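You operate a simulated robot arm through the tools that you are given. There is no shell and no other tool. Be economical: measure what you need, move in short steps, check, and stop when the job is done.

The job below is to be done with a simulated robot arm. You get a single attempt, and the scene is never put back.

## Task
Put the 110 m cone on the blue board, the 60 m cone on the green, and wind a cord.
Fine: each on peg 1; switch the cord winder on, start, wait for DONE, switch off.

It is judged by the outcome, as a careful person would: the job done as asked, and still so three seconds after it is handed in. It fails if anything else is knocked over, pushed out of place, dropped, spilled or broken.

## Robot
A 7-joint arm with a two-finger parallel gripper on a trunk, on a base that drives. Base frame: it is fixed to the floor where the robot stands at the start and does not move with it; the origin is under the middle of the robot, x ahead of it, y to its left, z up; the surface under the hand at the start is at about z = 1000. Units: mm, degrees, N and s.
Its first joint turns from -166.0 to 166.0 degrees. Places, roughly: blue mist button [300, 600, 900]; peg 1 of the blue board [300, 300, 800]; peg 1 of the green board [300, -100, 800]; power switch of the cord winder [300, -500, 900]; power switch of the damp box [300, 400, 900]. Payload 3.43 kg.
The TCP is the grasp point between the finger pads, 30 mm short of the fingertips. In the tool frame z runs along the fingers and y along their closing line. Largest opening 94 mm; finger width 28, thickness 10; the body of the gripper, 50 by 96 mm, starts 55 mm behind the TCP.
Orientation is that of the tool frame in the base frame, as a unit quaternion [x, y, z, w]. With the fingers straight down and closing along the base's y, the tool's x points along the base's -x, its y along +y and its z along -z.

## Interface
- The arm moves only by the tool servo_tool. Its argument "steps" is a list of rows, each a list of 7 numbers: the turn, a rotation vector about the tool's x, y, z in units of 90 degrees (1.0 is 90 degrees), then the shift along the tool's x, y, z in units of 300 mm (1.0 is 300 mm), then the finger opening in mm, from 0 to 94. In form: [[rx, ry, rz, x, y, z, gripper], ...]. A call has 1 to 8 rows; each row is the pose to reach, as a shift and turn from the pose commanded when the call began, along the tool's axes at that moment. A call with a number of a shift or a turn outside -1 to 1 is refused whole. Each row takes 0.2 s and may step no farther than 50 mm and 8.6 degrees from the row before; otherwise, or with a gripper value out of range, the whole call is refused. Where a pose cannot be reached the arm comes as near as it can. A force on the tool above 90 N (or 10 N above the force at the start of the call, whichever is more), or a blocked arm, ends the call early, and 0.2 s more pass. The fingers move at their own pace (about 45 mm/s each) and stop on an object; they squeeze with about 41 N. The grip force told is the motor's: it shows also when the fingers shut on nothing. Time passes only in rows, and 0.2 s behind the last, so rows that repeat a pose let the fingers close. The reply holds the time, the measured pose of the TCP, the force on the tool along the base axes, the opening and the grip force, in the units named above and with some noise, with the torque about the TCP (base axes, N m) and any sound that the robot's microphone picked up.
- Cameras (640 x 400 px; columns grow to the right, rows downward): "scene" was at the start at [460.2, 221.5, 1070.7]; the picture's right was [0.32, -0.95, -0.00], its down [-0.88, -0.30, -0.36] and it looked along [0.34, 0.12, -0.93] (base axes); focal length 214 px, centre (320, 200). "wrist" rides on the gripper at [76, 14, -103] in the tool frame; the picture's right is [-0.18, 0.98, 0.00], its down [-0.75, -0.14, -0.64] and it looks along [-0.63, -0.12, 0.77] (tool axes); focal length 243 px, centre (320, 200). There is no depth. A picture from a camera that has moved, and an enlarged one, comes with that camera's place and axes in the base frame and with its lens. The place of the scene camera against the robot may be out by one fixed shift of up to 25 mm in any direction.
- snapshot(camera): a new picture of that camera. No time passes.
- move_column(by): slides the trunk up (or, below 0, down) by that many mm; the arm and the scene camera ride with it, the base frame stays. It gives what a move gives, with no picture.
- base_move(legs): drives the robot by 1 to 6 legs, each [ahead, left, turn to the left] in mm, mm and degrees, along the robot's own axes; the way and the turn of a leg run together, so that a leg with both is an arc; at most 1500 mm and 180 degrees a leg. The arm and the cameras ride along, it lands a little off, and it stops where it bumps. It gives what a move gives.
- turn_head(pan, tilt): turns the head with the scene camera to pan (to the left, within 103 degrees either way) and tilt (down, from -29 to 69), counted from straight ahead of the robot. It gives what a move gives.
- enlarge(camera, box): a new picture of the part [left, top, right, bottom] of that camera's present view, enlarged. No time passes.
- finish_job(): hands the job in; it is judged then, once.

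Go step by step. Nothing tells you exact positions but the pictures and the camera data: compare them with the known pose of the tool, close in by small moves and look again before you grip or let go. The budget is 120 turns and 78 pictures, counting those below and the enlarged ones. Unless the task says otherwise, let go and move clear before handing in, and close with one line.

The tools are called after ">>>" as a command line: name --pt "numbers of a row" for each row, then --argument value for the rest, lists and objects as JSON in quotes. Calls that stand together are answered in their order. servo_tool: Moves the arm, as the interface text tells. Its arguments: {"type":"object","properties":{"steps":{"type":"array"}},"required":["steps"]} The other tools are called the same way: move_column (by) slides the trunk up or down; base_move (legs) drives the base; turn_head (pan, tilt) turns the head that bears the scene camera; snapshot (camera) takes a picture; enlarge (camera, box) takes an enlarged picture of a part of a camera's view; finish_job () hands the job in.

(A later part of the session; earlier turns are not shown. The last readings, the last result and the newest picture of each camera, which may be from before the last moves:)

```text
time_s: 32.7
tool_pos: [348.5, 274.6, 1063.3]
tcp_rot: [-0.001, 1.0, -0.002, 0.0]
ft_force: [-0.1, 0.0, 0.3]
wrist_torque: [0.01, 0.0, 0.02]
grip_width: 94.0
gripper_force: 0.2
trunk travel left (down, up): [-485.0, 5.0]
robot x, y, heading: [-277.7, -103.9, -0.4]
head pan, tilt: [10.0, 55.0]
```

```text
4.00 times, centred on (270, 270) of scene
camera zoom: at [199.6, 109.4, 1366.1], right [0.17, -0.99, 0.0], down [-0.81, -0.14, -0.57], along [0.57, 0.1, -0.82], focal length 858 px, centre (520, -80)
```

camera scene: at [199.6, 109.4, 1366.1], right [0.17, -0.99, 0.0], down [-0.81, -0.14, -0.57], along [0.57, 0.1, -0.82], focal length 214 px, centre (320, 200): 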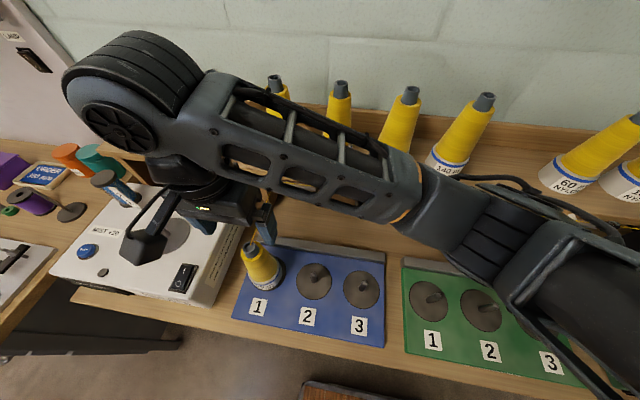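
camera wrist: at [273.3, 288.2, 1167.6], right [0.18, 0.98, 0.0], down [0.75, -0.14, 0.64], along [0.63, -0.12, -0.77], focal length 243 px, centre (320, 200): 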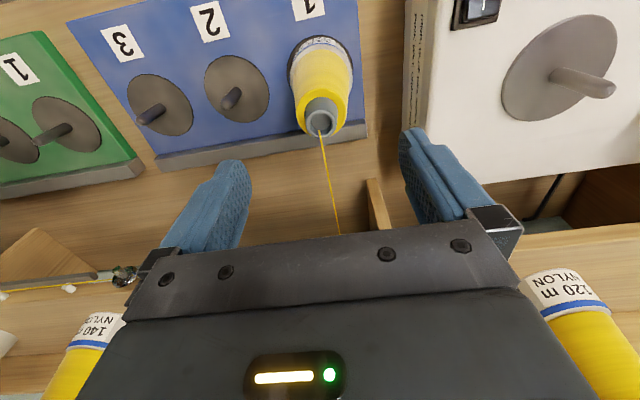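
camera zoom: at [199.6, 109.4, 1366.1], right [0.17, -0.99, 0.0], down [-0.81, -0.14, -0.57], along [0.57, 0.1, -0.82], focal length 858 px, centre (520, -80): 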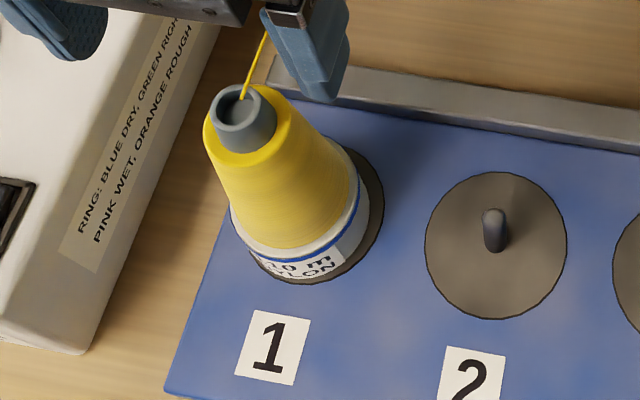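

The cone seems seated; I'll check it from the same side pose used before, for a direct comparison with the disc position.

>>> servo_tool --pt "0 0 0 -0.01 -0.1 0 94" --pt "0 0 0 -0.02 -0.2 0 94" --pt "0 0 0 -0.026 -0.29 0 94" --pt "0 0 0 -0.026 -0.29 0.01 94"

>>> snapshot --camera "wrist"

>>> enlarge --camera "wrist" --box '[340, 10, 460, 90]'

```text
time_s: 33.7
tool_pos: [358.0, 186.9, 1059.6]
tcp_rot: [0.0, 1.0, -0.002, 0.0]
ft_force: [-1.3, -0.1, 0.0]
wrist_torque: [0.01, 0.0, 0.0]
grip_width: 94.0
gripper_force: 0.0
trunk travel left (down, up): [-485.0, 5.0]
robot x, y, heading: [-277.2, -100.5, -0.4]
head pan, tilt: [10.0, 55.0]
```

```text
37 pictures are left
camera wrist: at [281.8, 201.2, 1163.3], right [0.18, 0.98, 0.0], down [0.75, -0.14, 0.64], along [0.63, -0.12, -0.77], focal length 243 px, centre (320, 200)
```

wrist: 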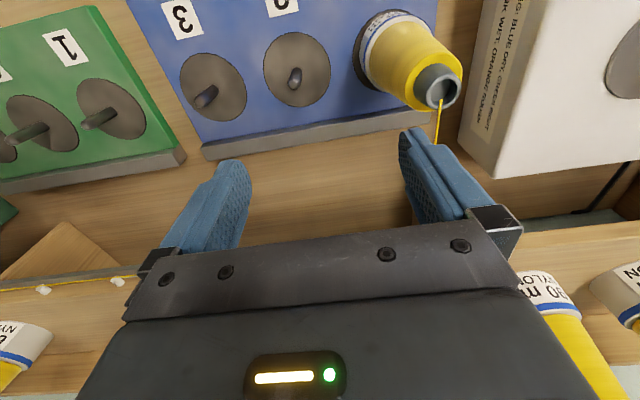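

```text
5.00 times, centred on (400, 50) of wrist
camera zoom: at [281.8, 201.2, 1163.3], right [0.18, 0.98, 0.0], down [0.75, -0.14, 0.64], along [0.63, -0.12, -0.77], focal length 1213 px, centre (-80, 950)
```

zoom: 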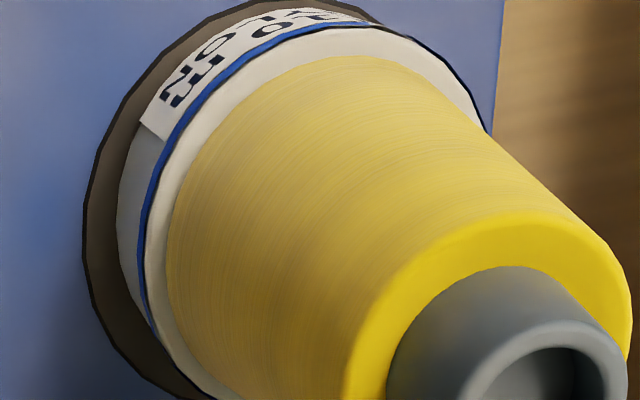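

The cone sits flush on the disc of blue peg 1. Now for the 60 m cone: up, then across above the shelf.

>>> servo_tool --pt "0 0 0 0 0 -0.16 94" --pt "0 0 0 0 0 -0.32 94" --pt "0 0 0 0 0 -0.48 94" --pt "0 0 0 0 0 -0.64 94" --pt "0 0 0 0 -0.16 -0.68 94" --pt "0 0 0 0 -0.32 -0.68 94" --pt "0 0 0 0 -0.48 -0.68 94" --pt "0 0 0 0 -0.64 -0.68 94"

>>> servo_tool --pt "0 0 0 -0.08 -0.13 0 94" --pt "0 0 0 -0.16 -0.26 0 94" --pt "0 0 0 -0.24 -0.39 0 94" --pt "0 0 0 -0.32 -0.52 0 94" --pt "0 0 0 -0.4 -0.65 0 94" --pt "0 0 0 -0.48 -0.78 0 94" --pt "0 0 0 -0.56 -0.91 0 94" --pt "0 0 0 -0.64 -1.0 0 94"

>>> snapshot --camera "wrist"

```text
time_s: 35.5
tool_pos: [356.1, -4.5, 1264.2]
tcp_rot: [-0.001, 1.0, -0.002, 0.001]
ft_force: [-0.6, 0.3, 0.3]
wrist_torque: [-0.02, -0.01, -0.03]
grip_width: 94.1
gripper_force: 0.0
trunk travel left (down, up): [-485.0, 5.0]
robot x, y, heading: [-281.6, -102.4, -0.5]
head pan, tilt: [10.0, 55.0]
```

```text
time_s: 37.3
tool_pos: [549.1, -304.8, 1268.8]
tcp_rot: [0.001, 1.0, -0.002, -0.001]
ft_force: [-0.9, -0.4, 0.7]
wrist_torque: [0.0, 0.01, 0.0]
grip_width: 94.1
gripper_force: 0.0
trunk travel left (down, up): [-485.0, 5.0]
robot x, y, heading: [-277.9, -104.9, -0.5]
head pan, tilt: [10.0, 55.0]
```

```text
35 pictures are left
camera wrist: at [473.3, -290.5, 1370.8], right [0.18, 0.98, 0.0], down [0.75, -0.14, 0.64], along [0.63, -0.12, -0.77], focal length 243 px, centre (320, 200)
```

wrist: 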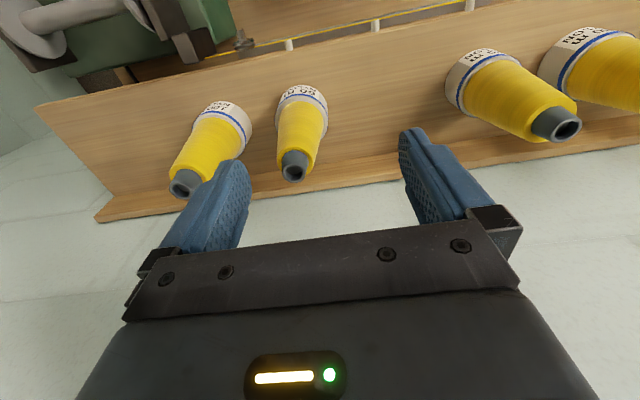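

60 m cone tip at about (604, -343). Moving above it.

>>> servo_tool --pt "0 0 0 -0.09 -0.064 0 94" --pt "0 0 0 -0.186 -0.127 0.03 94" --pt "0 0 0 -0.186 -0.127 0.16 94" --pt "0 0 0 -0.186 -0.127 0.27 94" --pt "0 0 0 -0.186 -0.127 0.27 94"

>>> snapshot --camera "wrist"

```text
time_s: 38.5
tool_pos: [604.1, -341.3, 1185.2]
tcp_rot: [0.0, 1.0, -0.001, 0.0]
ft_force: [-0.7, -0.4, 0.7]
wrist_torque: [-0.01, -0.02, -0.02]
grip_width: 94.2
gripper_force: 0.1
trunk travel left (down, up): [-485.0, 5.0]
robot x, y, heading: [-279.3, -100.4, -0.5]
head pan, tilt: [10.0, 55.0]
```

```text
34 pictures are left
camera wrist: at [528.8, -326.8, 1287.2], right [0.18, 0.98, 0.0], down [0.75, -0.14, 0.64], along [0.63, -0.12, -0.77], focal length 243 px, centre (320, 200)
```

wrist: 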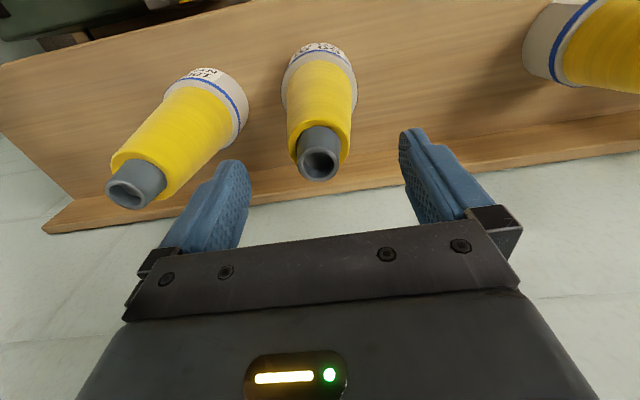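

>>> servo_tool --pt "0 0 0 0 -0.002 0.07 94" --pt "0 0 0 0 -0.002 0.14 94" --pt "0 0 0 0 -0.002 0.2 94" --pt "0 0 0 0 -0.002 0.2 94"

>>> snapshot --camera "wrist"

```text
time_s: 39.5
tool_pos: [606.5, -342.2, 1123.9]
tcp_rot: [0.0, 1.0, -0.002, -0.001]
ft_force: [0.2, 0.5, 0.5]
wrist_torque: [0.01, 0.0, -0.01]
grip_width: 93.9
gripper_force: 0.0
trunk travel left (down, up): [-485.0, 5.0]
robot x, y, heading: [-284.4, -104.7, -0.5]
head pan, tilt: [10.0, 55.0]
```

```text
33 pictures are left
camera wrist: at [530.8, -328.1, 1227.7], right [0.18, 0.98, 0.0], down [0.75, -0.14, 0.64], along [0.63, -0.12, -0.77], focal length 243 px, centre (320, 200)
```

wrist: 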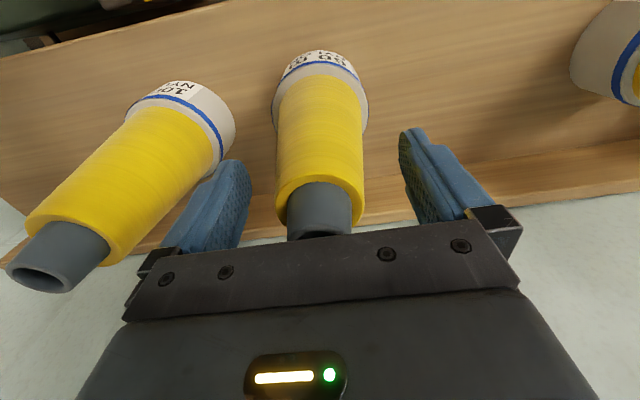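

Centred as before; closing and lifting.

>>> servo_tool --pt "0 0 0 0 0 0 60" --pt "0 0 0 0 0 0 30" --pt "0 0 0 0 0 0 10" --pt "0 0 0 0 0 0 10" --pt "0 0 0 0 0 -0.03 10" --pt "0 0 0 0 0 -0.1 10" --pt "0 0 0 0 0 -0.22 10" --pt "0 0 0 0 0 -0.22 10"

>>> snapshot --camera "wrist"

```text
time_s: 41.3
tool_pos: [604.3, -341.9, 1191.5]
tcp_rot: [0.001, 1.0, -0.001, -0.001]
ft_force: [-0.1, -0.2, -2.7]
wrist_torque: [-0.01, -0.02, 0.03]
grip_width: 59.5
gripper_force: 40.7
trunk travel left (down, up): [-485.0, 5.0]
robot x, y, heading: [-284.1, -102.2, -0.5]
head pan, tilt: [10.0, 55.0]
```

```text
32 pictures are left
camera wrist: at [529.4, -327.8, 1293.7], right [0.18, 0.98, 0.0], down [0.75, -0.14, 0.64], along [0.63, -0.12, -0.77], focal length 243 px, centre (320, 200)
```

wrist: 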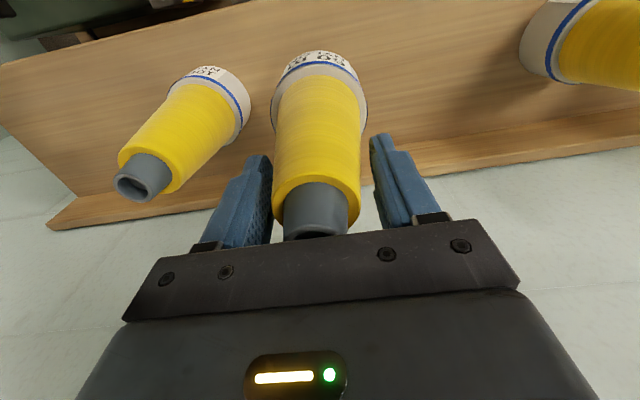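

Held. Moving back toward the green board, stopping short (to the right of peg 1) for a bearing.

>>> servo_tool --pt "0 0 0 0.13 0 0 10" --pt "0 0 0 0.27 0 0 10" --pt "0 0 0 0.41 0.03 0 10" --pt "0 0 0 0.54 0.1 0 10" --pt "0 0 0 0.66 0.2 0 10" --pt "0 0 0 0.76 0.3 0.05 10" --pt "0 0 0 0.82 0.4 0.12 10" --pt "0 0 0 0.83 0.41 0.25 10"

>>> servo_tool --pt "0 0 0 0 0 0.1 10" --pt "0 0 0 0 0 0.19 10" --pt "0 0 0 0 0 0.19 10"

>>> snapshot --camera "wrist"

>>> enlarge --camera "wrist" --box '[340, 10, 460, 90]'

```text
time_s: 43.1
tool_pos: [355.6, -217.4, 1117.1]
tcp_rot: [0.001, 1.0, -0.002, 0.0]
ft_force: [0.1, -0.8, -1.6]
wrist_torque: [-0.04, -0.01, 0.01]
grip_width: 59.7
gripper_force: 41.2
trunk travel left (down, up): [-485.0, 5.0]
robot x, y, heading: [-280.1, -104.3, -0.3]
head pan, tilt: [10.0, 55.0]
```

```text
time_s: 43.9
tool_pos: [354.0, -218.3, 1059.6]
tcp_rot: [0.0, 1.0, -0.002, 0.001]
ft_force: [0.8, -0.2, -2.2]
wrist_torque: [0.02, -0.02, -0.01]
grip_width: 59.5
gripper_force: 41.1
trunk travel left (down, up): [-485.0, 5.0]
robot x, y, heading: [-277.3, -103.4, -0.6]
head pan, tilt: [10.0, 55.0]
```

```text
31 pictures are left
camera wrist: at [279.6, -204.9, 1163.3], right [0.18, 0.98, 0.0], down [0.75, -0.14, 0.64], along [0.63, -0.12, -0.77], focal length 243 px, centre (320, 200)
```

wrist: 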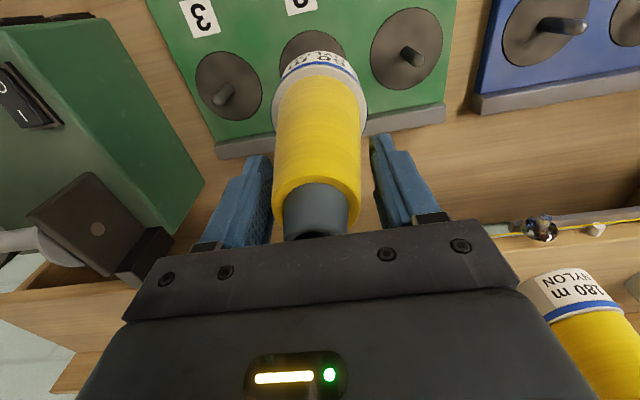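

```text
5.00 times, centred on (400, 50) of wrist
camera zoom: at [279.6, -204.9, 1163.3], right [0.18, 0.98, 0.0], down [0.75, -0.14, 0.64], along [0.63, -0.12, -0.77], focal length 1213 px, centre (-80, 950)
```

zoom: 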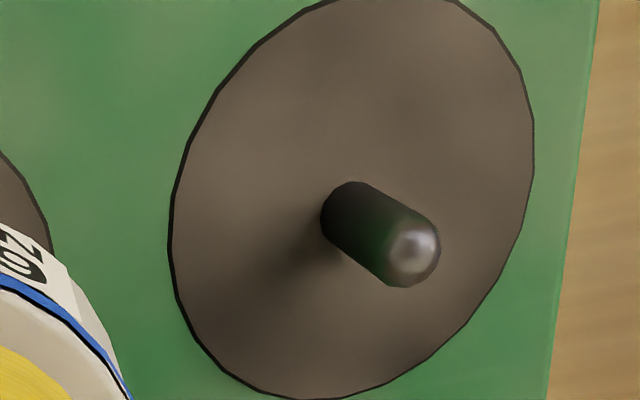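

Two bearings give green peg 1 at (351, -111), disc z ≈ 815. Moving above it and down to just over the peg tip.

>>> servo_tool --pt "0 0 0 0.006 0.12 0 10" --pt "0 0 0 0.012 0.24 0 10" --pt "0 0 0 0.012 0.357 0 10" --pt "0 0 0 0.012 0.357 0.1 10" --pt "0 0 0 0.012 0.357 0.19 10" --pt "0 0 0 0.012 0.357 0.19 10"

>>> snapshot --camera "wrist"

```text
time_s: 45.3
tool_pos: [351.9, -110.9, 1001.3]
tcp_rot: [0.0, 1.0, -0.002, 0.0]
ft_force: [-0.8, -0.7, -2.9]
wrist_torque: [0.0, -0.04, 0.0]
grip_width: 59.6
gripper_force: 40.9
trunk travel left (down, up): [-485.0, 5.0]
robot x, y, heading: [-279.2, -104.9, -0.4]
head pan, tilt: [10.0, 55.0]
```

```text
29 pictures are left
camera wrist: at [276.9, -97.5, 1104.4], right [0.18, 0.98, 0.0], down [0.75, -0.14, 0.64], along [0.63, -0.12, -0.77], focal length 243 px, centre (320, 200)
```

wrist: 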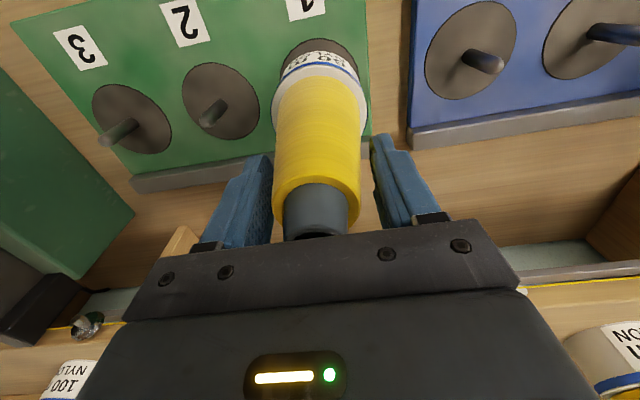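

Aligned. Descending in small stages.

>>> servo_tool --pt "0 0 0 0.003 0 0.035 10" --pt "0 0 0 0.003 0 0.07 10" --pt "0 0 0 0.003 0 0.09 10" --pt "0 0 0 0.003 0 0.09 10"

>>> servo_tool --pt "0 0 0 0 0 0.02 10" --pt "0 0 0 0 0 0.04 10" --pt "0 0 0 0 0 0.06 10" --pt "0 0 0 0 0 0.06 10"

>>> snapshot --camera "wrist"

```text
time_s: 46.3
tool_pos: [350.8, -112.4, 974.6]
tcp_rot: [0.001, 1.0, -0.002, 0.001]
ft_force: [0.9, 0.1, -2.5]
wrist_torque: [-0.01, -0.01, -0.01]
grip_width: 59.9
gripper_force: 41.3
trunk travel left (down, up): [-485.0, 5.0]
robot x, y, heading: [-280.6, -107.3, -0.4]
head pan, tilt: [10.0, 55.0]
```

```text
time_s: 47.3
tool_pos: [350.7, -113.6, 957.5]
tcp_rot: [0.0, 1.0, -0.001, 0.001]
ft_force: [-0.5, 0.3, -2.3]
wrist_torque: [0.0, 0.01, -0.02]
grip_width: 59.8
gripper_force: 41.2
trunk travel left (down, up): [-485.0, 5.0]
robot x, y, heading: [-280.1, -102.9, -0.4]
head pan, tilt: [10.0, 55.0]
```

```text
28 pictures are left
camera wrist: at [276.0, -98.9, 1060.5], right [0.18, 0.98, 0.0], down [0.75, -0.14, 0.64], along [0.63, -0.12, -0.77], focal length 243 px, centre (320, 200)
```

wrist: 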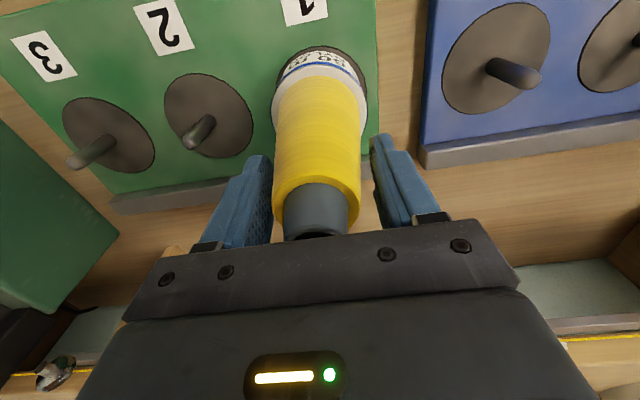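

>>> servo_tool --pt "0 0 0 0 0.007 0.01 10" --pt "0 0 0 0 0.007 0.02 10" --pt "0 0 0 0 0.007 0.035 10" --pt "0 0 0 0 0.007 0.035 10"

>>> servo_tool --pt "0 0 0 0 0 0.006 10" --pt "0 0 0 0 0 0.01 10" --pt "0 0 0 0 0 0.01 10"

```text
time_s: 48.3
tool_pos: [350.6, -109.5, 945.8]
tcp_rot: [0.0, 1.0, -0.001, -0.001]
ft_force: [0.5, 0.0, -1.1]
wrist_torque: [0.01, -0.04, 0.02]
grip_width: 59.5
gripper_force: 40.9
trunk travel left (down, up): [-485.0, 5.0]
robot x, y, heading: [-280.7, -103.4, -0.5]
head pan, tilt: [10.0, 55.0]
```

```text
time_s: 49.1
tool_pos: [351.0, -110.1, 944.1]
tcp_rot: [0.0, 1.0, -0.002, 0.0]
ft_force: [0.1, -0.4, -1.3]
wrist_torque: [0.01, -0.02, -0.02]
grip_width: 59.6
gripper_force: 41.1
trunk travel left (down, up): [-485.0, 5.0]
robot x, y, heading: [-282.4, -100.3, -0.5]
head pan, tilt: [10.0, 55.0]
```

>>> servo_tool --pt "0 0 0 0 0 0.005 10" --pt "0 0 0 0 0 0.008 10" --pt "0 0 0 0 0 0.008 10"

```text
time_s: 49.9
tool_pos: [350.4, -110.5, 942.4]
tcp_rot: [0.0, 1.0, -0.001, 0.002]
ft_force: [5.5, 3.2, 47.0]
wrist_torque: [-0.21, 0.85, 0.21]
grip_width: 59.4
gripper_force: 41.1
trunk travel left (down, up): [-485.0, 5.0]
robot x, y, heading: [-278.7, -102.3, -0.5]
head pan, tilt: [10.0, 55.0]
```

Seated at z 942 as predicted. Relieve, open and rise.

>>> servo_tool --pt "0 0 0 0 0 -0.006 10" --pt "0 0 0 0 0 -0.006 10"

>>> servo_tool --pt "0 0 0 0 0 0 94" --pt "0 0 0 0 0 0 94" --pt "0 0 0 0 0 0 94" --pt "0 0 0 0 0 -0.05 94" --pt "0 0 0 0 0 -0.2 94" --pt "0 0 0 0 0 -0.35 94" --pt "0 0 0 0 0 -0.45 94"

>>> snapshot --camera "wrist"

>>> turn_head --pan -15 --tilt 55

>>> snapshot --camera "scene"

```text
time_s: 50.5
tool_pos: [350.1, -109.9, 941.8]
tcp_rot: [0.0, 1.0, -0.001, 0.001]
ft_force: [10.3, 4.7, 28.1]
wrist_torque: [0.44, -0.9, 0.24]
grip_width: 59.5
gripper_force: 40.4
trunk travel left (down, up): [-485.0, 5.0]
robot x, y, heading: [-281.9, -105.8, -0.5]
head pan, tilt: [10.0, 55.0]
```

```text
time_s: 52.1
tool_pos: [353.1, -108.5, 1077.3]
tcp_rot: [0.0, 1.0, -0.001, 0.001]
ft_force: [-0.3, -0.9, -0.7]
wrist_torque: [0.0, 0.0, 0.01]
grip_width: 94.0
gripper_force: 0.1
trunk travel left (down, up): [-485.0, 5.0]
robot x, y, heading: [-279.0, -102.2, -0.5]
head pan, tilt: [10.0, 55.0]
```

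```text
27 pictures are left
camera wrist: at [276.9, -94.9, 1181.2], right [0.18, 0.98, 0.0], down [0.75, -0.14, 0.64], along [0.63, -0.12, -0.77], focal length 243 px, centre (320, 200)
```

wrist: 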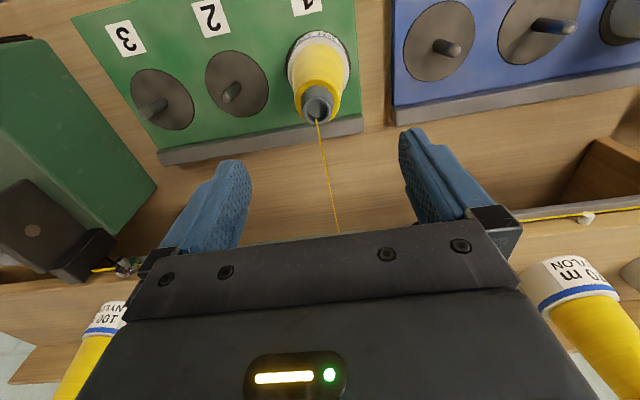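

```text
time_s: 53.0
tool_pos: [352.8, -108.9, 1077.6]
tcp_rot: [0.0, 1.0, -0.002, 0.0]
ft_force: [0.4, 0.4, 0.2]
wrist_torque: [0.0, 0.0, 0.01]
grip_width: 94.1
gripper_force: 0.0
trunk travel left (down, up): [-485.0, 5.0]
robot x, y, heading: [-279.3, -102.8, -0.1]
head pan, tilt: [-15.0, 55.0]
```

```text
26 pictures are left
camera scene: at [198.1, 78.3, 1366.2], right [-0.27, -0.96, 0.0], down [-0.79, 0.22, -0.57], along [0.55, -0.15, -0.82], focal length 214 px, centre (320, 200)
```

scene: 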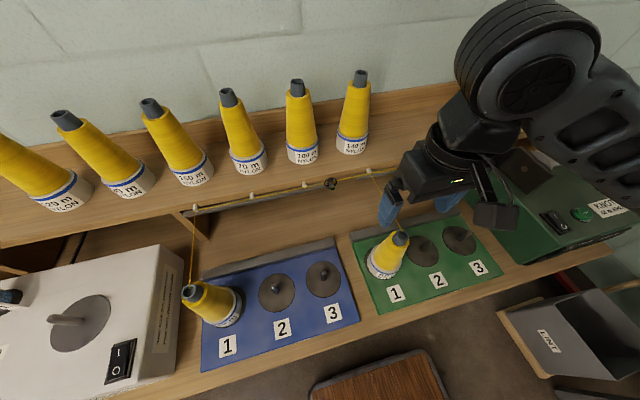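

Both cones are placed and threaded. Next the winder: I'll move the hand over toward it and look closely at its controls.

>>> servo_tool --pt "0 0 0 0 0 -0.15 94" --pt "0 0 0 0 0 -0.28 94" --pt "0 0 0 0.03 -0.15 -0.28 60" --pt "0 0 0 0.06 -0.3 -0.28 30" --pt "0 0 0 0.09 -0.45 -0.28 0" --pt "0 0 0 0.12 -0.6 -0.28 0" --pt "0 0 0 0.15 -0.75 -0.28 0" --pt "0 0 0 0.17 -0.9 -0.28 0"

>>> servo_tool --pt "0 0 0 0.02 -0.15 0 0" --pt "0 0 0 0.04 -0.3 0 0" --pt "0 0 0 0.04 -0.33 0 0"

>>> snapshot --camera "wrist"

>>> turn_head --pan -50 --tilt 45

>>> snapshot --camera "scene"

```text
time_s: 54.8
tool_pos: [299.7, -379.3, 1161.2]
tcp_rot: [-0.001, 1.0, -0.002, -0.001]
ft_force: [1.1, -0.3, 0.1]
wrist_torque: [0.03, -0.01, 0.0]
grip_width: 0.0
gripper_force: 23.8
trunk travel left (down, up): [-485.0, 5.0]
robot x, y, heading: [-281.2, -100.9, -0.3]
head pan, tilt: [-15.0, 55.0]
```

```text
time_s: 55.6
tool_pos: [287.6, -479.4, 1163.0]
tcp_rot: [0.0, 1.0, -0.001, 0.001]
ft_force: [-0.2, 0.7, 0.5]
wrist_torque: [0.01, -0.03, -0.04]
grip_width: 0.0
gripper_force: 32.9
trunk travel left (down, up): [-485.0, 5.0]
robot x, y, heading: [-281.4, -101.7, -0.5]
head pan, tilt: [-15.0, 55.0]
```

```text
25 pictures are left
camera wrist: at [211.7, -465.4, 1266.0], right [0.18, 0.98, 0.0], down [0.75, -0.14, 0.64], along [0.63, -0.12, -0.77], focal length 243 px, centre (320, 200)
```

wrist: 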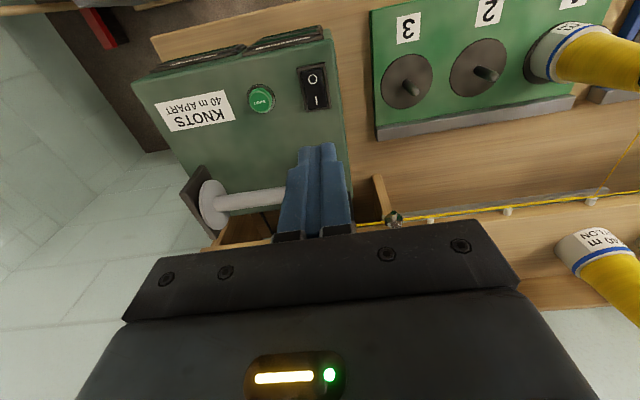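

```text
time_s: 56.6
tool_pos: [287.9, -478.4, 1163.1]
tcp_rot: [0.0, 1.0, -0.002, 0.0]
ft_force: [-0.1, -0.3, -0.5]
wrist_torque: [0.02, -0.02, 0.0]
grip_width: 0.0
gripper_force: 33.8
trunk travel left (down, up): [-485.0, 5.0]
robot x, y, heading: [-280.9, -103.9, -0.4]
head pan, tilt: [-50.0, 45.0]
```

```text
24 pictures are left
camera scene: at [180.3, 34.7, 1379.6], right [-0.77, -0.64, 0.0], down [-0.45, 0.55, -0.71], along [0.45, -0.54, -0.71], focal length 214 px, centre (320, 200)
```

scene: 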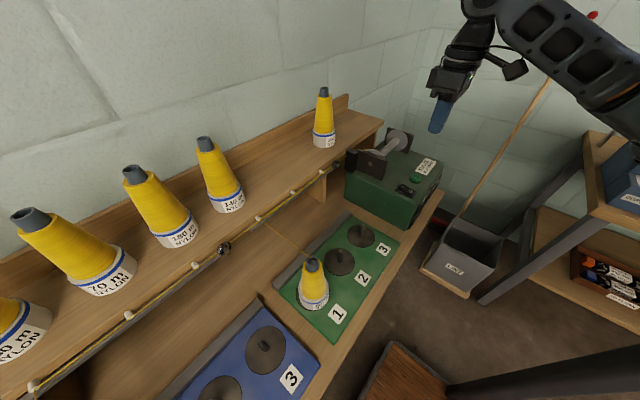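

>>> enlarge --camera "wrist" --box '[130, 20, 360, 150]'

>>> enlarge --camera "scene" --box '[330, 130, 450, 240]'

```text
2.78 times, centred on (245, 85) of wrist
camera zoom: at [211.8, -465.0, 1266.0], right [0.18, 0.98, 0.0], down [0.75, -0.14, 0.64], along [0.63, -0.12, -0.77], focal length 675 px, centre (529, 520)
```

zoom: 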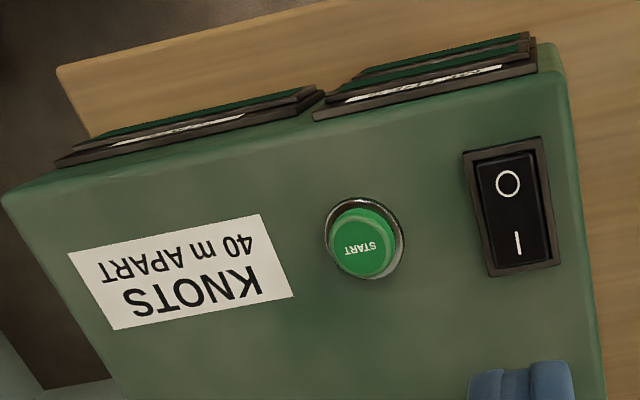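

```text
3.64 times, centred on (390, 185) of scene
camera zoom: at [180.3, 34.7, 1379.6], right [-0.77, -0.64, 0.0], down [-0.45, 0.55, -0.71], along [0.45, -0.54, -0.71], focal length 780 px, centre (66, 254)
```

zoom: 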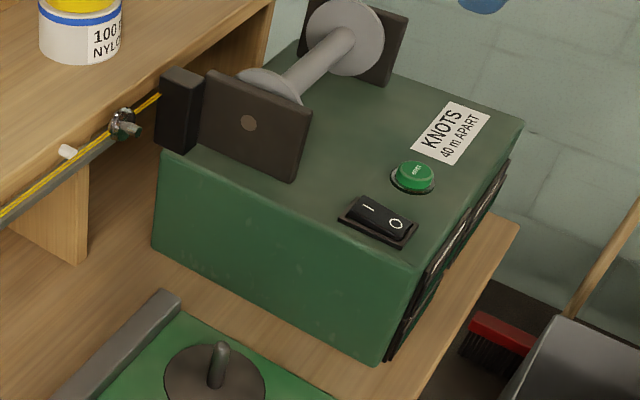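

Power switch rocker lies along x (I end at about x 316, y -490, top z ≈ 940), START at about (298, -560). I'll tilt the closed fingers 20° so one corner can press just the I end, and hover.

>>> servo_tool --pt "0 0.074 0 -0.03 -0.012 0.12 0" --pt "0 0.148 0 -0.06 -0.024 0.25 0" --pt "0 0.222 0 -0.084 -0.037 0.38 0" --pt "0 0.222 0 -0.084 -0.037 0.48 0" --pt "0 0.222 0 -0.084 -0.037 0.48 0"

>>> snapshot --camera "wrist"

>>> enlarge --camera "scene" --box '[330, 90, 470, 240]'

```text
time_s: 57.8
tool_pos: [313.4, -492.0, 1020.5]
tcp_rot: [0.0, 0.985, -0.002, -0.174]
ft_force: [0.3, 0.0, 0.8]
wrist_torque: [-0.01, -0.01, 0.0]
grip_width: 0.0
gripper_force: 33.0
trunk travel left (down, up): [-485.0, 5.0]
robot x, y, heading: [-279.6, -103.3, -0.4]
head pan, tilt: [-50.0, 45.0]
```

```text
21 pictures are left
camera wrist: at [277.8, -476.3, 1142.8], right [0.17, 0.98, -0.07], down [0.93, -0.14, 0.35], along [0.33, -0.12, -0.94], focal length 243 px, centre (320, 200)
```

wrist: 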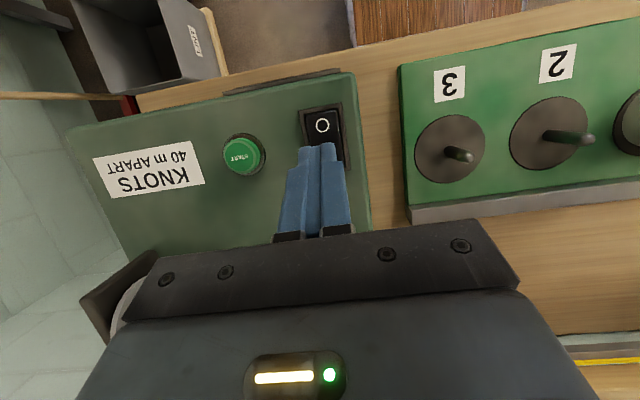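

```text
2.67 times, centred on (400, 165) of scene
camera zoom: at [180.3, 34.7, 1379.6], right [-0.77, -0.64, 0.0], down [-0.45, 0.55, -0.71], along [0.45, -0.55, -0.71], focal length 572 px, centre (107, 293)
```

zoom: 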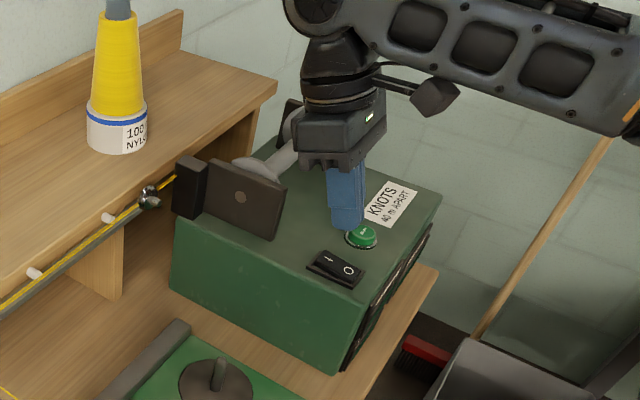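

Bearings agree (switch y ≈ -490, START ≈ (299, -559), z ≈ 941). Lowering to the I end in small steps.

>>> servo_tool --pt "0 0 0 -0.02 0.005 0.056 0" --pt "0 0 0 -0.038 0.005 0.103 0" --pt "0 0 0 -0.038 0.005 0.103 0"

>>> servo_tool --pt "0 0 0 -0.0046 0 0.0125 0" --pt "0 0 0 -0.0091 0 0.025 0" --pt "0 0 0 -0.0091 0 0.025 0"

```text
time_s: 58.6
tool_pos: [314.4, -488.8, 985.4]
tcp_rot: [0.0, 0.985, -0.002, -0.174]
ft_force: [0.1, 0.1, -0.2]
wrist_torque: [-0.03, -0.01, 0.02]
grip_width: 0.2
gripper_force: 33.1
trunk travel left (down, up): [-485.0, 5.0]
robot x, y, heading: [-282.9, -106.2, -0.4]
head pan, tilt: [-50.0, 45.0]
```

```text
time_s: 59.4
tool_pos: [313.6, -488.8, 978.0]
tcp_rot: [0.0, 0.985, -0.002, -0.174]
ft_force: [-0.2, 0.2, -0.4]
wrist_torque: [0.0, 0.0, 0.01]
grip_width: 0.0
gripper_force: 33.1
trunk travel left (down, up): [-485.0, 5.0]
robot x, y, heading: [-280.9, -102.3, -0.6]
head pan, tilt: [-50.0, 45.0]
```

>>> servo_tool --pt "0 0 0 -0.0046 0 0.0125 0" --pt "0 0 0 -0.0046 0 0.0125 0"

>>> servo_tool --pt "0 0 0 -0.0046 0 0.0125 0" --pt "0 0 0 -0.0046 0 0.0125 0"

>>> enlarge --camera "scene" --box '[350, 110, 450, 210]'

```text
time_s: 60.0
tool_pos: [313.0, -490.6, 975.6]
tcp_rot: [0.001, 0.985, -0.002, -0.174]
ft_force: [-0.7, 0.2, 0.7]
wrist_torque: [-0.01, 0.0, -0.01]
grip_width: 0.1
gripper_force: 33.0
trunk travel left (down, up): [-485.0, 5.0]
robot x, y, heading: [-280.6, -99.8, -0.6]
head pan, tilt: [-50.0, 45.0]
```

```text
time_s: 60.6
tool_pos: [313.3, -490.2, 971.5]
tcp_rot: [-0.001, 0.985, -0.002, -0.173]
ft_force: [-1.1, 3.1, 12.1]
wrist_torque: [0.1, 0.0, 0.04]
grip_width: 0.3
gripper_force: 33.6
trunk travel left (down, up): [-485.0, 5.0]
robot x, y, heading: [-280.3, -100.9, -0.7]
head pan, tilt: [-50.0, 45.0]
```

```text
4.00 times, centred on (400, 160) of scene
camera zoom: at [180.0, 35.0, 1379.9], right [-0.77, -0.64, 0.0], down [-0.45, 0.55, -0.71], along [0.45, -0.55, -0.71], focal length 858 px, centre (0, 360)
```

zoom: 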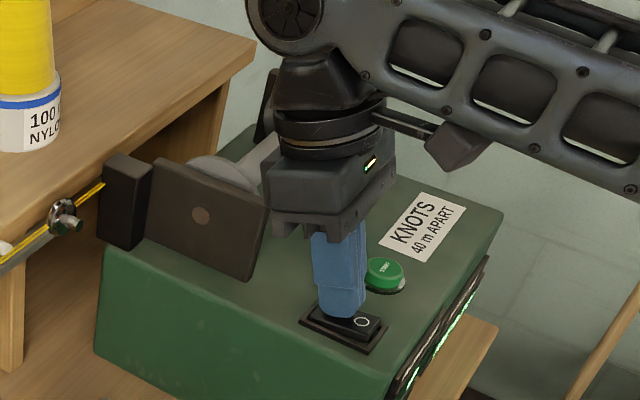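

The winder's displays lit up: it is on. I'll rise and check the switch and the displays.

>>> servo_tool --pt "0 0 0 0.03 0 -0.08 0" --pt "0 0 0 0.06 0 -0.16 0" --pt "0 0 0 0.08 0 -0.22 0"

>>> snapshot --camera "wrist"

>>> enlarge --camera "scene" --box '[360, 150, 440, 220]'

```text
time_s: 61.4
tool_pos: [314.6, -488.5, 1041.1]
tcp_rot: [-0.001, 0.985, -0.001, -0.174]
ft_force: [0.8, -0.5, -0.1]
wrist_torque: [0.01, 0.05, 0.03]
grip_width: 0.0
gripper_force: 32.9
trunk travel left (down, up): [-485.0, 5.0]
robot x, y, heading: [-281.9, -103.5, -0.4]
head pan, tilt: [-50.0, 45.0]
```

```text
18 pictures are left
camera wrist: at [278.2, -475.1, 1163.8], right [0.17, 0.98, -0.07], down [0.93, -0.14, 0.35], along [0.33, -0.12, -0.94], focal length 243 px, centre (320, 200)
```

wrist: 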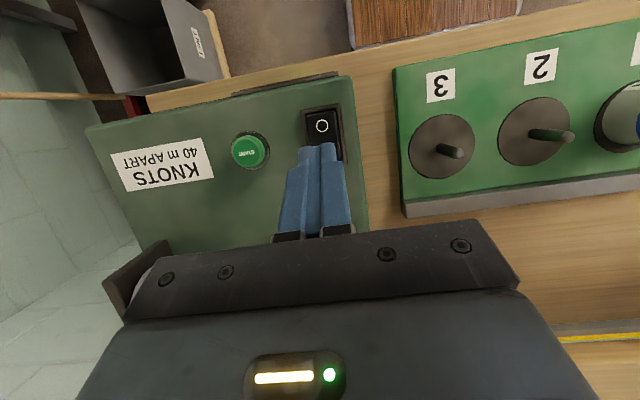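

```text
5.71 times, centred on (400, 185) of scene
camera zoom: at [180.4, 34.7, 1379.5], right [-0.77, -0.64, 0.0], down [-0.45, 0.55, -0.71], along [0.45, -0.55, -0.71], focal length 1226 px, centre (-137, 286)
```

zoom: 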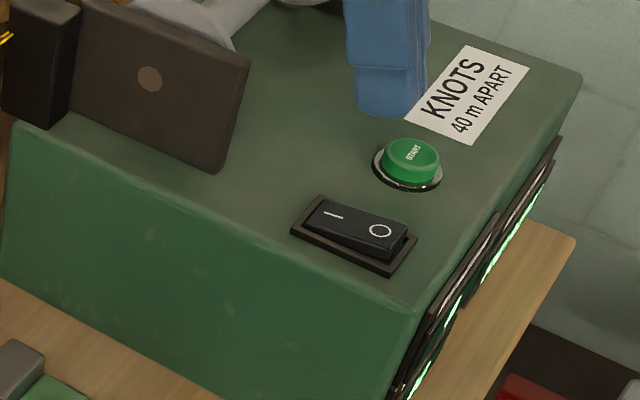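

On. Before starting I want to read the displays on its front face, so I'll back off 300 mm and zoom in.

>>> base_move --legs '[[-300, 0, 0]]'

>>> turn_head --pan -55 --tilt 35

>>> snapshot --camera "scene"

```text
time_s: 63.5
tool_pos: [12.8, -488.8, 1040.9]
tcp_rot: [0.001, 0.985, -0.001, -0.173]
ft_force: [0.5, -0.6, 0.3]
wrist_torque: [-0.03, -0.02, -0.02]
grip_width: 0.0
gripper_force: 32.6
trunk travel left (down, up): [-485.0, 5.0]
robot x, y, heading: [-578.5, -99.9, -0.6]
head pan, tilt: [-50.0, 45.0]
```

```text
time_s: 64.2
tool_pos: [14.3, -488.2, 1041.4]
tcp_rot: [0.001, 0.985, -0.002, -0.174]
ft_force: [0.0, 0.5, -0.9]
wrist_torque: [-0.01, 0.01, 0.01]
grip_width: 0.0
gripper_force: 32.6
trunk travel left (down, up): [-485.0, 5.0]
robot x, y, heading: [-578.3, -101.2, -0.6]
head pan, tilt: [-55.0, 35.0]
```

```text
16 pictures are left
camera scene: at [-120.2, 26.3, 1394.4], right [-0.83, -0.56, 0.0], down [-0.32, 0.47, -0.82], along [0.46, -0.68, -0.57], focal length 214 px, centre (320, 200)
```

scene: 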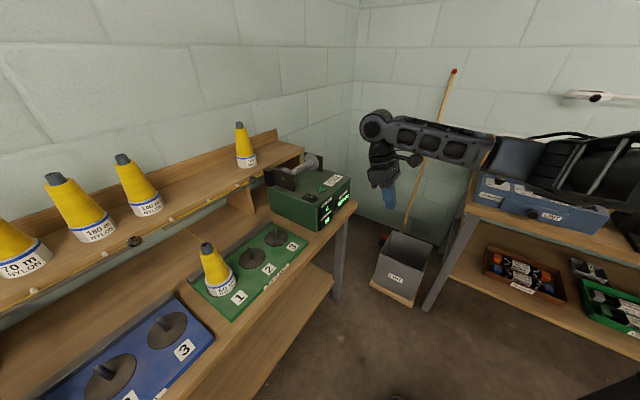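

>>> enlarge --camera "scene" --box '[310, 180, 360, 235]'

```text
7.27 times, centred on (335, 208) of scene
camera zoom: at [-120.2, 26.3, 1394.4], right [-0.83, -0.56, 0.0], down [-0.32, 0.47, -0.82], along [0.46, -0.68, -0.57], focal length 1560 px, centre (211, 146)
```

zoom: 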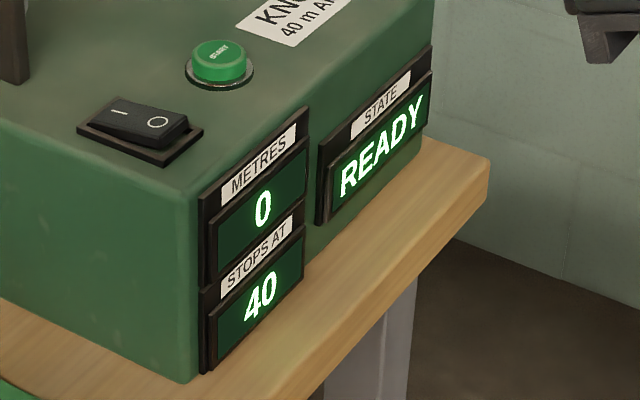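

State READY. Returning to press START.

>>> base_move --legs '[[300, 0, 0]]'

>>> snapshot --camera "wrist"

```text
time_s: 66.2
tool_pos: [315.2, -493.1, 1040.3]
tcp_rot: [0.004, 0.985, -0.001, -0.174]
ft_force: [-1.0, -0.1, 1.4]
wrist_torque: [-0.02, 0.04, 0.02]
grip_width: 0.0
gripper_force: 32.4
trunk travel left (down, up): [-485.0, 5.0]
robot x, y, heading: [-280.0, -101.5, -0.6]
head pan, tilt: [-55.0, 35.0]
```

```text
14 pictures are left
camera wrist: at [279.4, -479.0, 1163.9], right [0.18, 0.98, -0.07], down [0.93, -0.14, 0.35], along [0.33, -0.12, -0.94], focal length 243 px, centre (320, 200)
```

wrist: 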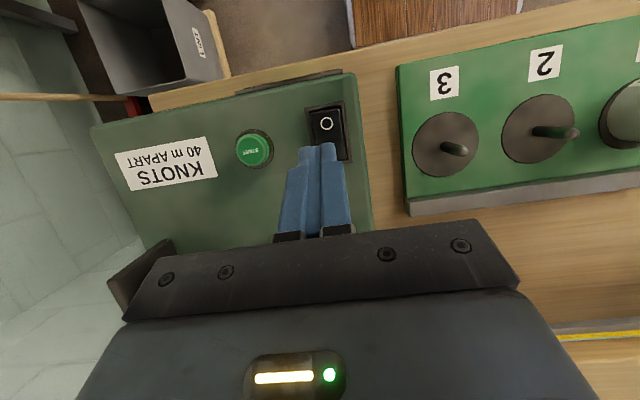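

START at (298, -558). Moving over it and lowering in small steps.

>>> servo_tool --pt "0 0 0 0.028 -0.11 0.01 0" --pt "0 0 0 0.056 -0.217 0.02 0" --pt "0 0 0 0.03 -0.217 0.09 0" --pt "0 0 0 0.005 -0.217 0.161 0" --pt "0 0 0 0.005 -0.217 0.161 0"

>>> servo_tool --pt "0 0 0 -0.0057 0 0.0157 0" --pt "0 0 0 -0.0114 0 0.0313 0" --pt "0 0 0 -0.0114 0 0.0313 0"

>>> servo_tool --pt "0 0 0 -0.0046 0 0.0125 0" --pt "0 0 0 -0.0046 0 0.0125 0"

```text
time_s: 67.5
tool_pos: [297.5, -556.9, 994.4]
tcp_rot: [0.003, 0.985, -0.001, -0.174]
ft_force: [-0.1, -0.2, 0.1]
wrist_torque: [0.0, -0.01, 0.0]
grip_width: 0.0
gripper_force: 33.3
trunk travel left (down, up): [-485.0, 5.0]
robot x, y, heading: [-280.7, -106.2, -0.7]
head pan, tilt: [-55.0, 35.0]
```

```text
time_s: 68.2
tool_pos: [296.4, -559.4, 984.9]
tcp_rot: [0.003, 0.985, -0.001, -0.173]
ft_force: [0.0, 0.1, -0.3]
wrist_torque: [0.01, 0.0, -0.01]
grip_width: 0.0
gripper_force: 33.1
trunk travel left (down, up): [-485.0, 5.0]
robot x, y, heading: [-272.9, -103.1, -0.9]
head pan, tilt: [-55.0, 35.0]
```

```text
time_s: 68.8
tool_pos: [296.9, -558.0, 981.4]
tcp_rot: [0.003, 0.985, -0.001, -0.174]
ft_force: [0.0, 0.4, 0.3]
wrist_torque: [-0.01, -0.04, -0.01]
grip_width: 0.0
gripper_force: 33.2
trunk travel left (down, up): [-485.0, 5.0]
robot x, y, heading: [-276.5, -103.6, -0.8]
head pan, tilt: [-55.0, 35.0]
```

>>> servo_tool --pt "0 0 0 -0.0046 0 0.0125 0" --pt "0 0 0 -0.0046 0 0.0125 0"

>>> servo_tool --pt "0 0 0 -0.0046 0 0.0125 0" --pt "0 0 0 -0.0046 0 0.0125 0"

```text
time_s: 69.5
tool_pos: [297.2, -558.5, 977.3]
tcp_rot: [0.003, 0.985, -0.001, -0.174]
ft_force: [-1.5, 0.0, -1.1]
wrist_torque: [0.02, -0.02, -0.01]
grip_width: 0.0
gripper_force: 33.4
trunk travel left (down, up): [-485.0, 5.0]
robot x, y, heading: [-279.6, -105.0, -0.8]
head pan, tilt: [-55.0, 35.0]
```

```text
time_s: 70.0
tool_pos: [296.7, -558.3, 972.6]
tcp_rot: [0.002, 0.985, -0.001, -0.173]
ft_force: [0.1, 1.0, 1.1]
wrist_torque: [0.06, -0.02, 0.01]
grip_width: 0.0
gripper_force: 33.3
trunk travel left (down, up): [-485.0, 5.0]
robot x, y, heading: [-279.7, -101.0, -1.0]
head pan, tilt: [-55.0, 35.0]
```

Possibly first touch; one more small step.

>>> servo_tool --pt "0 0 0 -0.0046 0 0.0125 0" --pt "0 0 0 -0.0046 0 0.0125 0"

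>>> turn_head --pan -55 --tilt 45

>>> enlarge --camera "scene" --box '[280, 100, 440, 230]'

```text
time_s: 70.7
tool_pos: [296.0, -558.3, 970.5]
tcp_rot: [0.003, 0.985, -0.002, -0.174]
ft_force: [0.0, 0.9, 6.4]
wrist_torque: [0.03, -0.01, 0.01]
grip_width: 0.1
gripper_force: 33.0
trunk travel left (down, up): [-485.0, 5.0]
robot x, y, heading: [-277.2, -103.6, -0.8]
head pan, tilt: [-55.0, 35.0]
heard: click
```

```text
time_s: 71.4
tool_pos: [296.7, -558.0, 969.5]
tcp_rot: [0.004, 0.985, -0.001, -0.173]
ft_force: [-0.3, -0.5, 7.7]
wrist_torque: [-0.03, -0.08, -0.03]
grip_width: 0.1
gripper_force: 32.6
trunk travel left (down, up): [-485.0, 5.0]
robot x, y, heading: [-272.9, -102.7, -0.9]
head pan, tilt: [-55.0, 45.0]
```

```text
3.08 times, centred on (360, 165) of scene
camera zoom: at [178.6, 27.1, 1379.7], right [-0.83, -0.56, 0.0], down [-0.4, 0.58, -0.71], along [0.4, -0.58, -0.71], focal length 660 px, centre (197, 308)
```

zoom: 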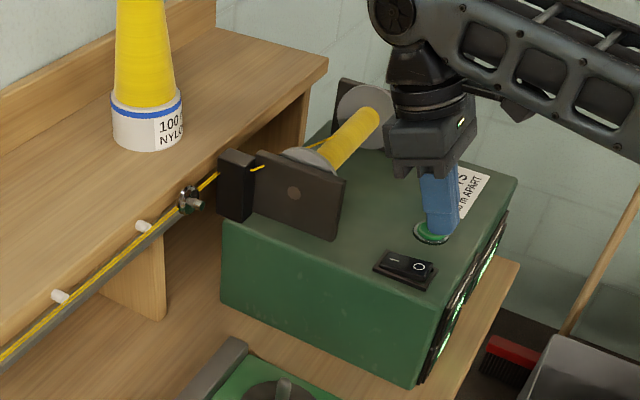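

Click heard and yarn is winding on. Rising and backing off to read the state.

>>> servo_tool --pt "0 0 0 0.03 0 -0.08 0" --pt "0 0 0 0.06 0 -0.16 0" --pt "0 0 0 0.08 0 -0.22 0"

>>> base_move --legs '[[-300, 0, 0]]'

>>> turn_head --pan -55 --tilt 35

>>> enlarge --camera "scene" --box '[260, 150, 360, 235]'

```text
time_s: 72.2
tool_pos: [295.8, -558.1, 1039.8]
tcp_rot: [0.003, 0.985, -0.001, -0.175]
ft_force: [-0.7, -0.7, 0.0]
wrist_torque: [-0.01, 0.04, -0.05]
grip_width: 0.2
gripper_force: 33.2
trunk travel left (down, up): [-485.0, 5.0]
robot x, y, heading: [-278.1, -104.5, -0.6]
head pan, tilt: [-55.0, 45.0]
```

```text
time_s: 74.2
tool_pos: [-2.4, -553.6, 1040.7]
tcp_rot: [0.002, 0.985, -0.001, -0.174]
ft_force: [0.6, -0.2, 0.5]
wrist_torque: [-0.03, 0.02, -0.01]
grip_width: 0.0
gripper_force: 32.7
trunk travel left (down, up): [-485.0, 5.0]
robot x, y, heading: [-573.1, -98.5, -0.8]
head pan, tilt: [-55.0, 45.0]
```

```text
time_s: 74.9
tool_pos: [-1.4, -553.6, 1040.8]
tcp_rot: [0.003, 0.985, -0.001, -0.174]
ft_force: [-0.2, 0.3, -0.1]
wrist_torque: [0.05, 0.04, 0.02]
grip_width: 0.1
gripper_force: 32.7
trunk travel left (down, up): [-485.0, 5.0]
robot x, y, heading: [-573.1, -98.4, -0.6]
head pan, tilt: [-55.0, 35.0]
```

```text
4.71 times, centred on (310, 192) of scene
camera zoom: at [-115.9, 25.7, 1394.4], right [-0.83, -0.56, 0.0], down [-0.32, 0.47, -0.82], along [0.46, -0.68, -0.57], focal length 1009 px, centre (367, 235)
```

zoom: 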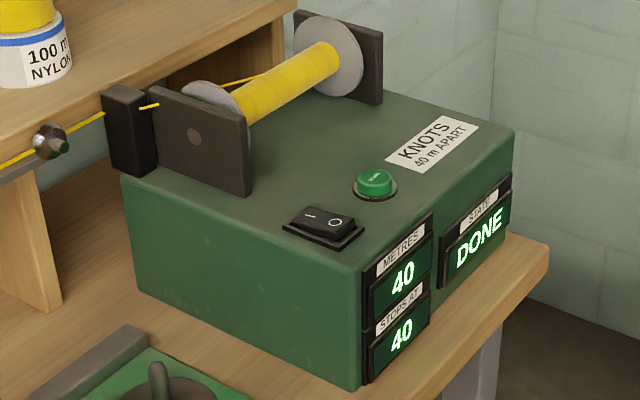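

DONE at 40 m. I'll reverse the tilt, drive back, and press the O end.

>>> servo_tool --pt "0 -0.074 0 0 0 0 0" --pt "0 -0.148 0 0 0 0 0" --pt "0 -0.222 0 0 0 0 0" --pt "0 -0.296 0 0 0 0 0" --pt "0 -0.37 0 0 0 0 0" --pt "0 -0.444 0 0 0 0 0" --pt "0 -0.444 0 0 0 0 0"

>>> base_move --legs '[[295, 0, 0]]'

>>> snapshot --camera "wrist"

```text
time_s: 76.5
tool_pos: [-2.5, -553.1, 1040.4]
tcp_rot: [0.002, 0.985, -0.002, 0.174]
ft_force: [-0.7, 0.7, -0.2]
wrist_torque: [0.02, 0.04, -0.03]
grip_width: 0.0
gripper_force: 33.0
trunk travel left (down, up): [-485.0, 5.0]
robot x, y, heading: [-578.0, -105.5, -0.6]
head pan, tilt: [-55.0, 35.0]
```

```text
time_s: 78.5
tool_pos: [291.2, -554.9, 1041.7]
tcp_rot: [0.0, 0.985, -0.002, 0.173]
ft_force: [-0.3, 0.4, 1.0]
wrist_torque: [-0.07, 0.0, 0.01]
grip_width: 0.1
gripper_force: 33.0
trunk travel left (down, up): [-485.0, 5.0]
robot x, y, heading: [-283.9, -102.7, -0.5]
head pan, tilt: [-55.0, 35.0]
```

```text
11 pictures are left
camera wrist: at [184.9, -541.4, 1111.8], right [0.18, 0.98, 0.06], down [0.49, -0.14, 0.86], along [0.85, -0.12, -0.51], focal length 243 px, centre (320, 200)
```

wrist: 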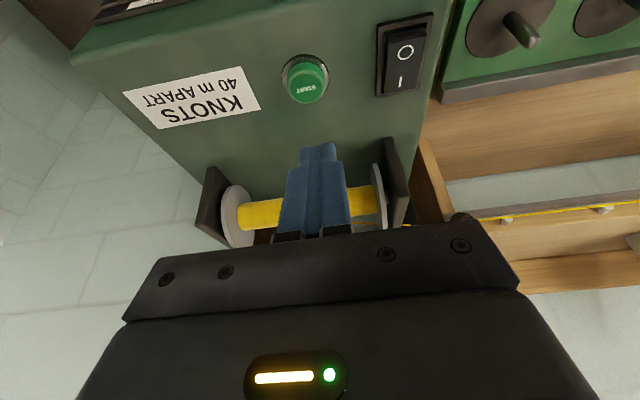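

O mark measured at (288, -490). Moving over and lowering.

>>> servo_tool --pt "0 0 0 0.003 0.11 0 0" --pt "0 0 0 0.003 0.217 0 0" --pt "0 0 0 0.03 0.217 0.075 0" --pt "0 0 0 0.058 0.217 0.15 0" --pt "0 0 0 0.068 0.217 0.181 0" --pt "0 0 0 0.068 0.217 0.181 0"

>>> servo_tool --pt "0 0 0 0.0046 0 0.0125 0" --pt "0 0 0 0.008 0 0.022 0" --pt "0 0 0 0.008 0 0.022 0"

```text
time_s: 79.9
tool_pos: [290.5, -490.3, 981.8]
tcp_rot: [0.001, 0.985, -0.003, 0.172]
ft_force: [0.4, -0.6, -0.3]
wrist_torque: [-0.02, -0.01, 0.0]
grip_width: 0.1
gripper_force: 33.0
trunk travel left (down, up): [-485.0, 5.0]
robot x, y, heading: [-283.1, -103.7, -0.4]
head pan, tilt: [-55.0, 35.0]
```

```text
time_s: 80.7
tool_pos: [290.3, -489.9, 975.5]
tcp_rot: [0.001, 0.985, -0.002, 0.173]
ft_force: [-0.1, 0.1, 0.5]
wrist_torque: [0.03, 0.0, 0.0]
grip_width: 0.0
gripper_force: 33.2
trunk travel left (down, up): [-485.0, 5.0]
robot x, y, heading: [-281.8, -105.7, -0.6]
head pan, tilt: [-55.0, 35.0]
```

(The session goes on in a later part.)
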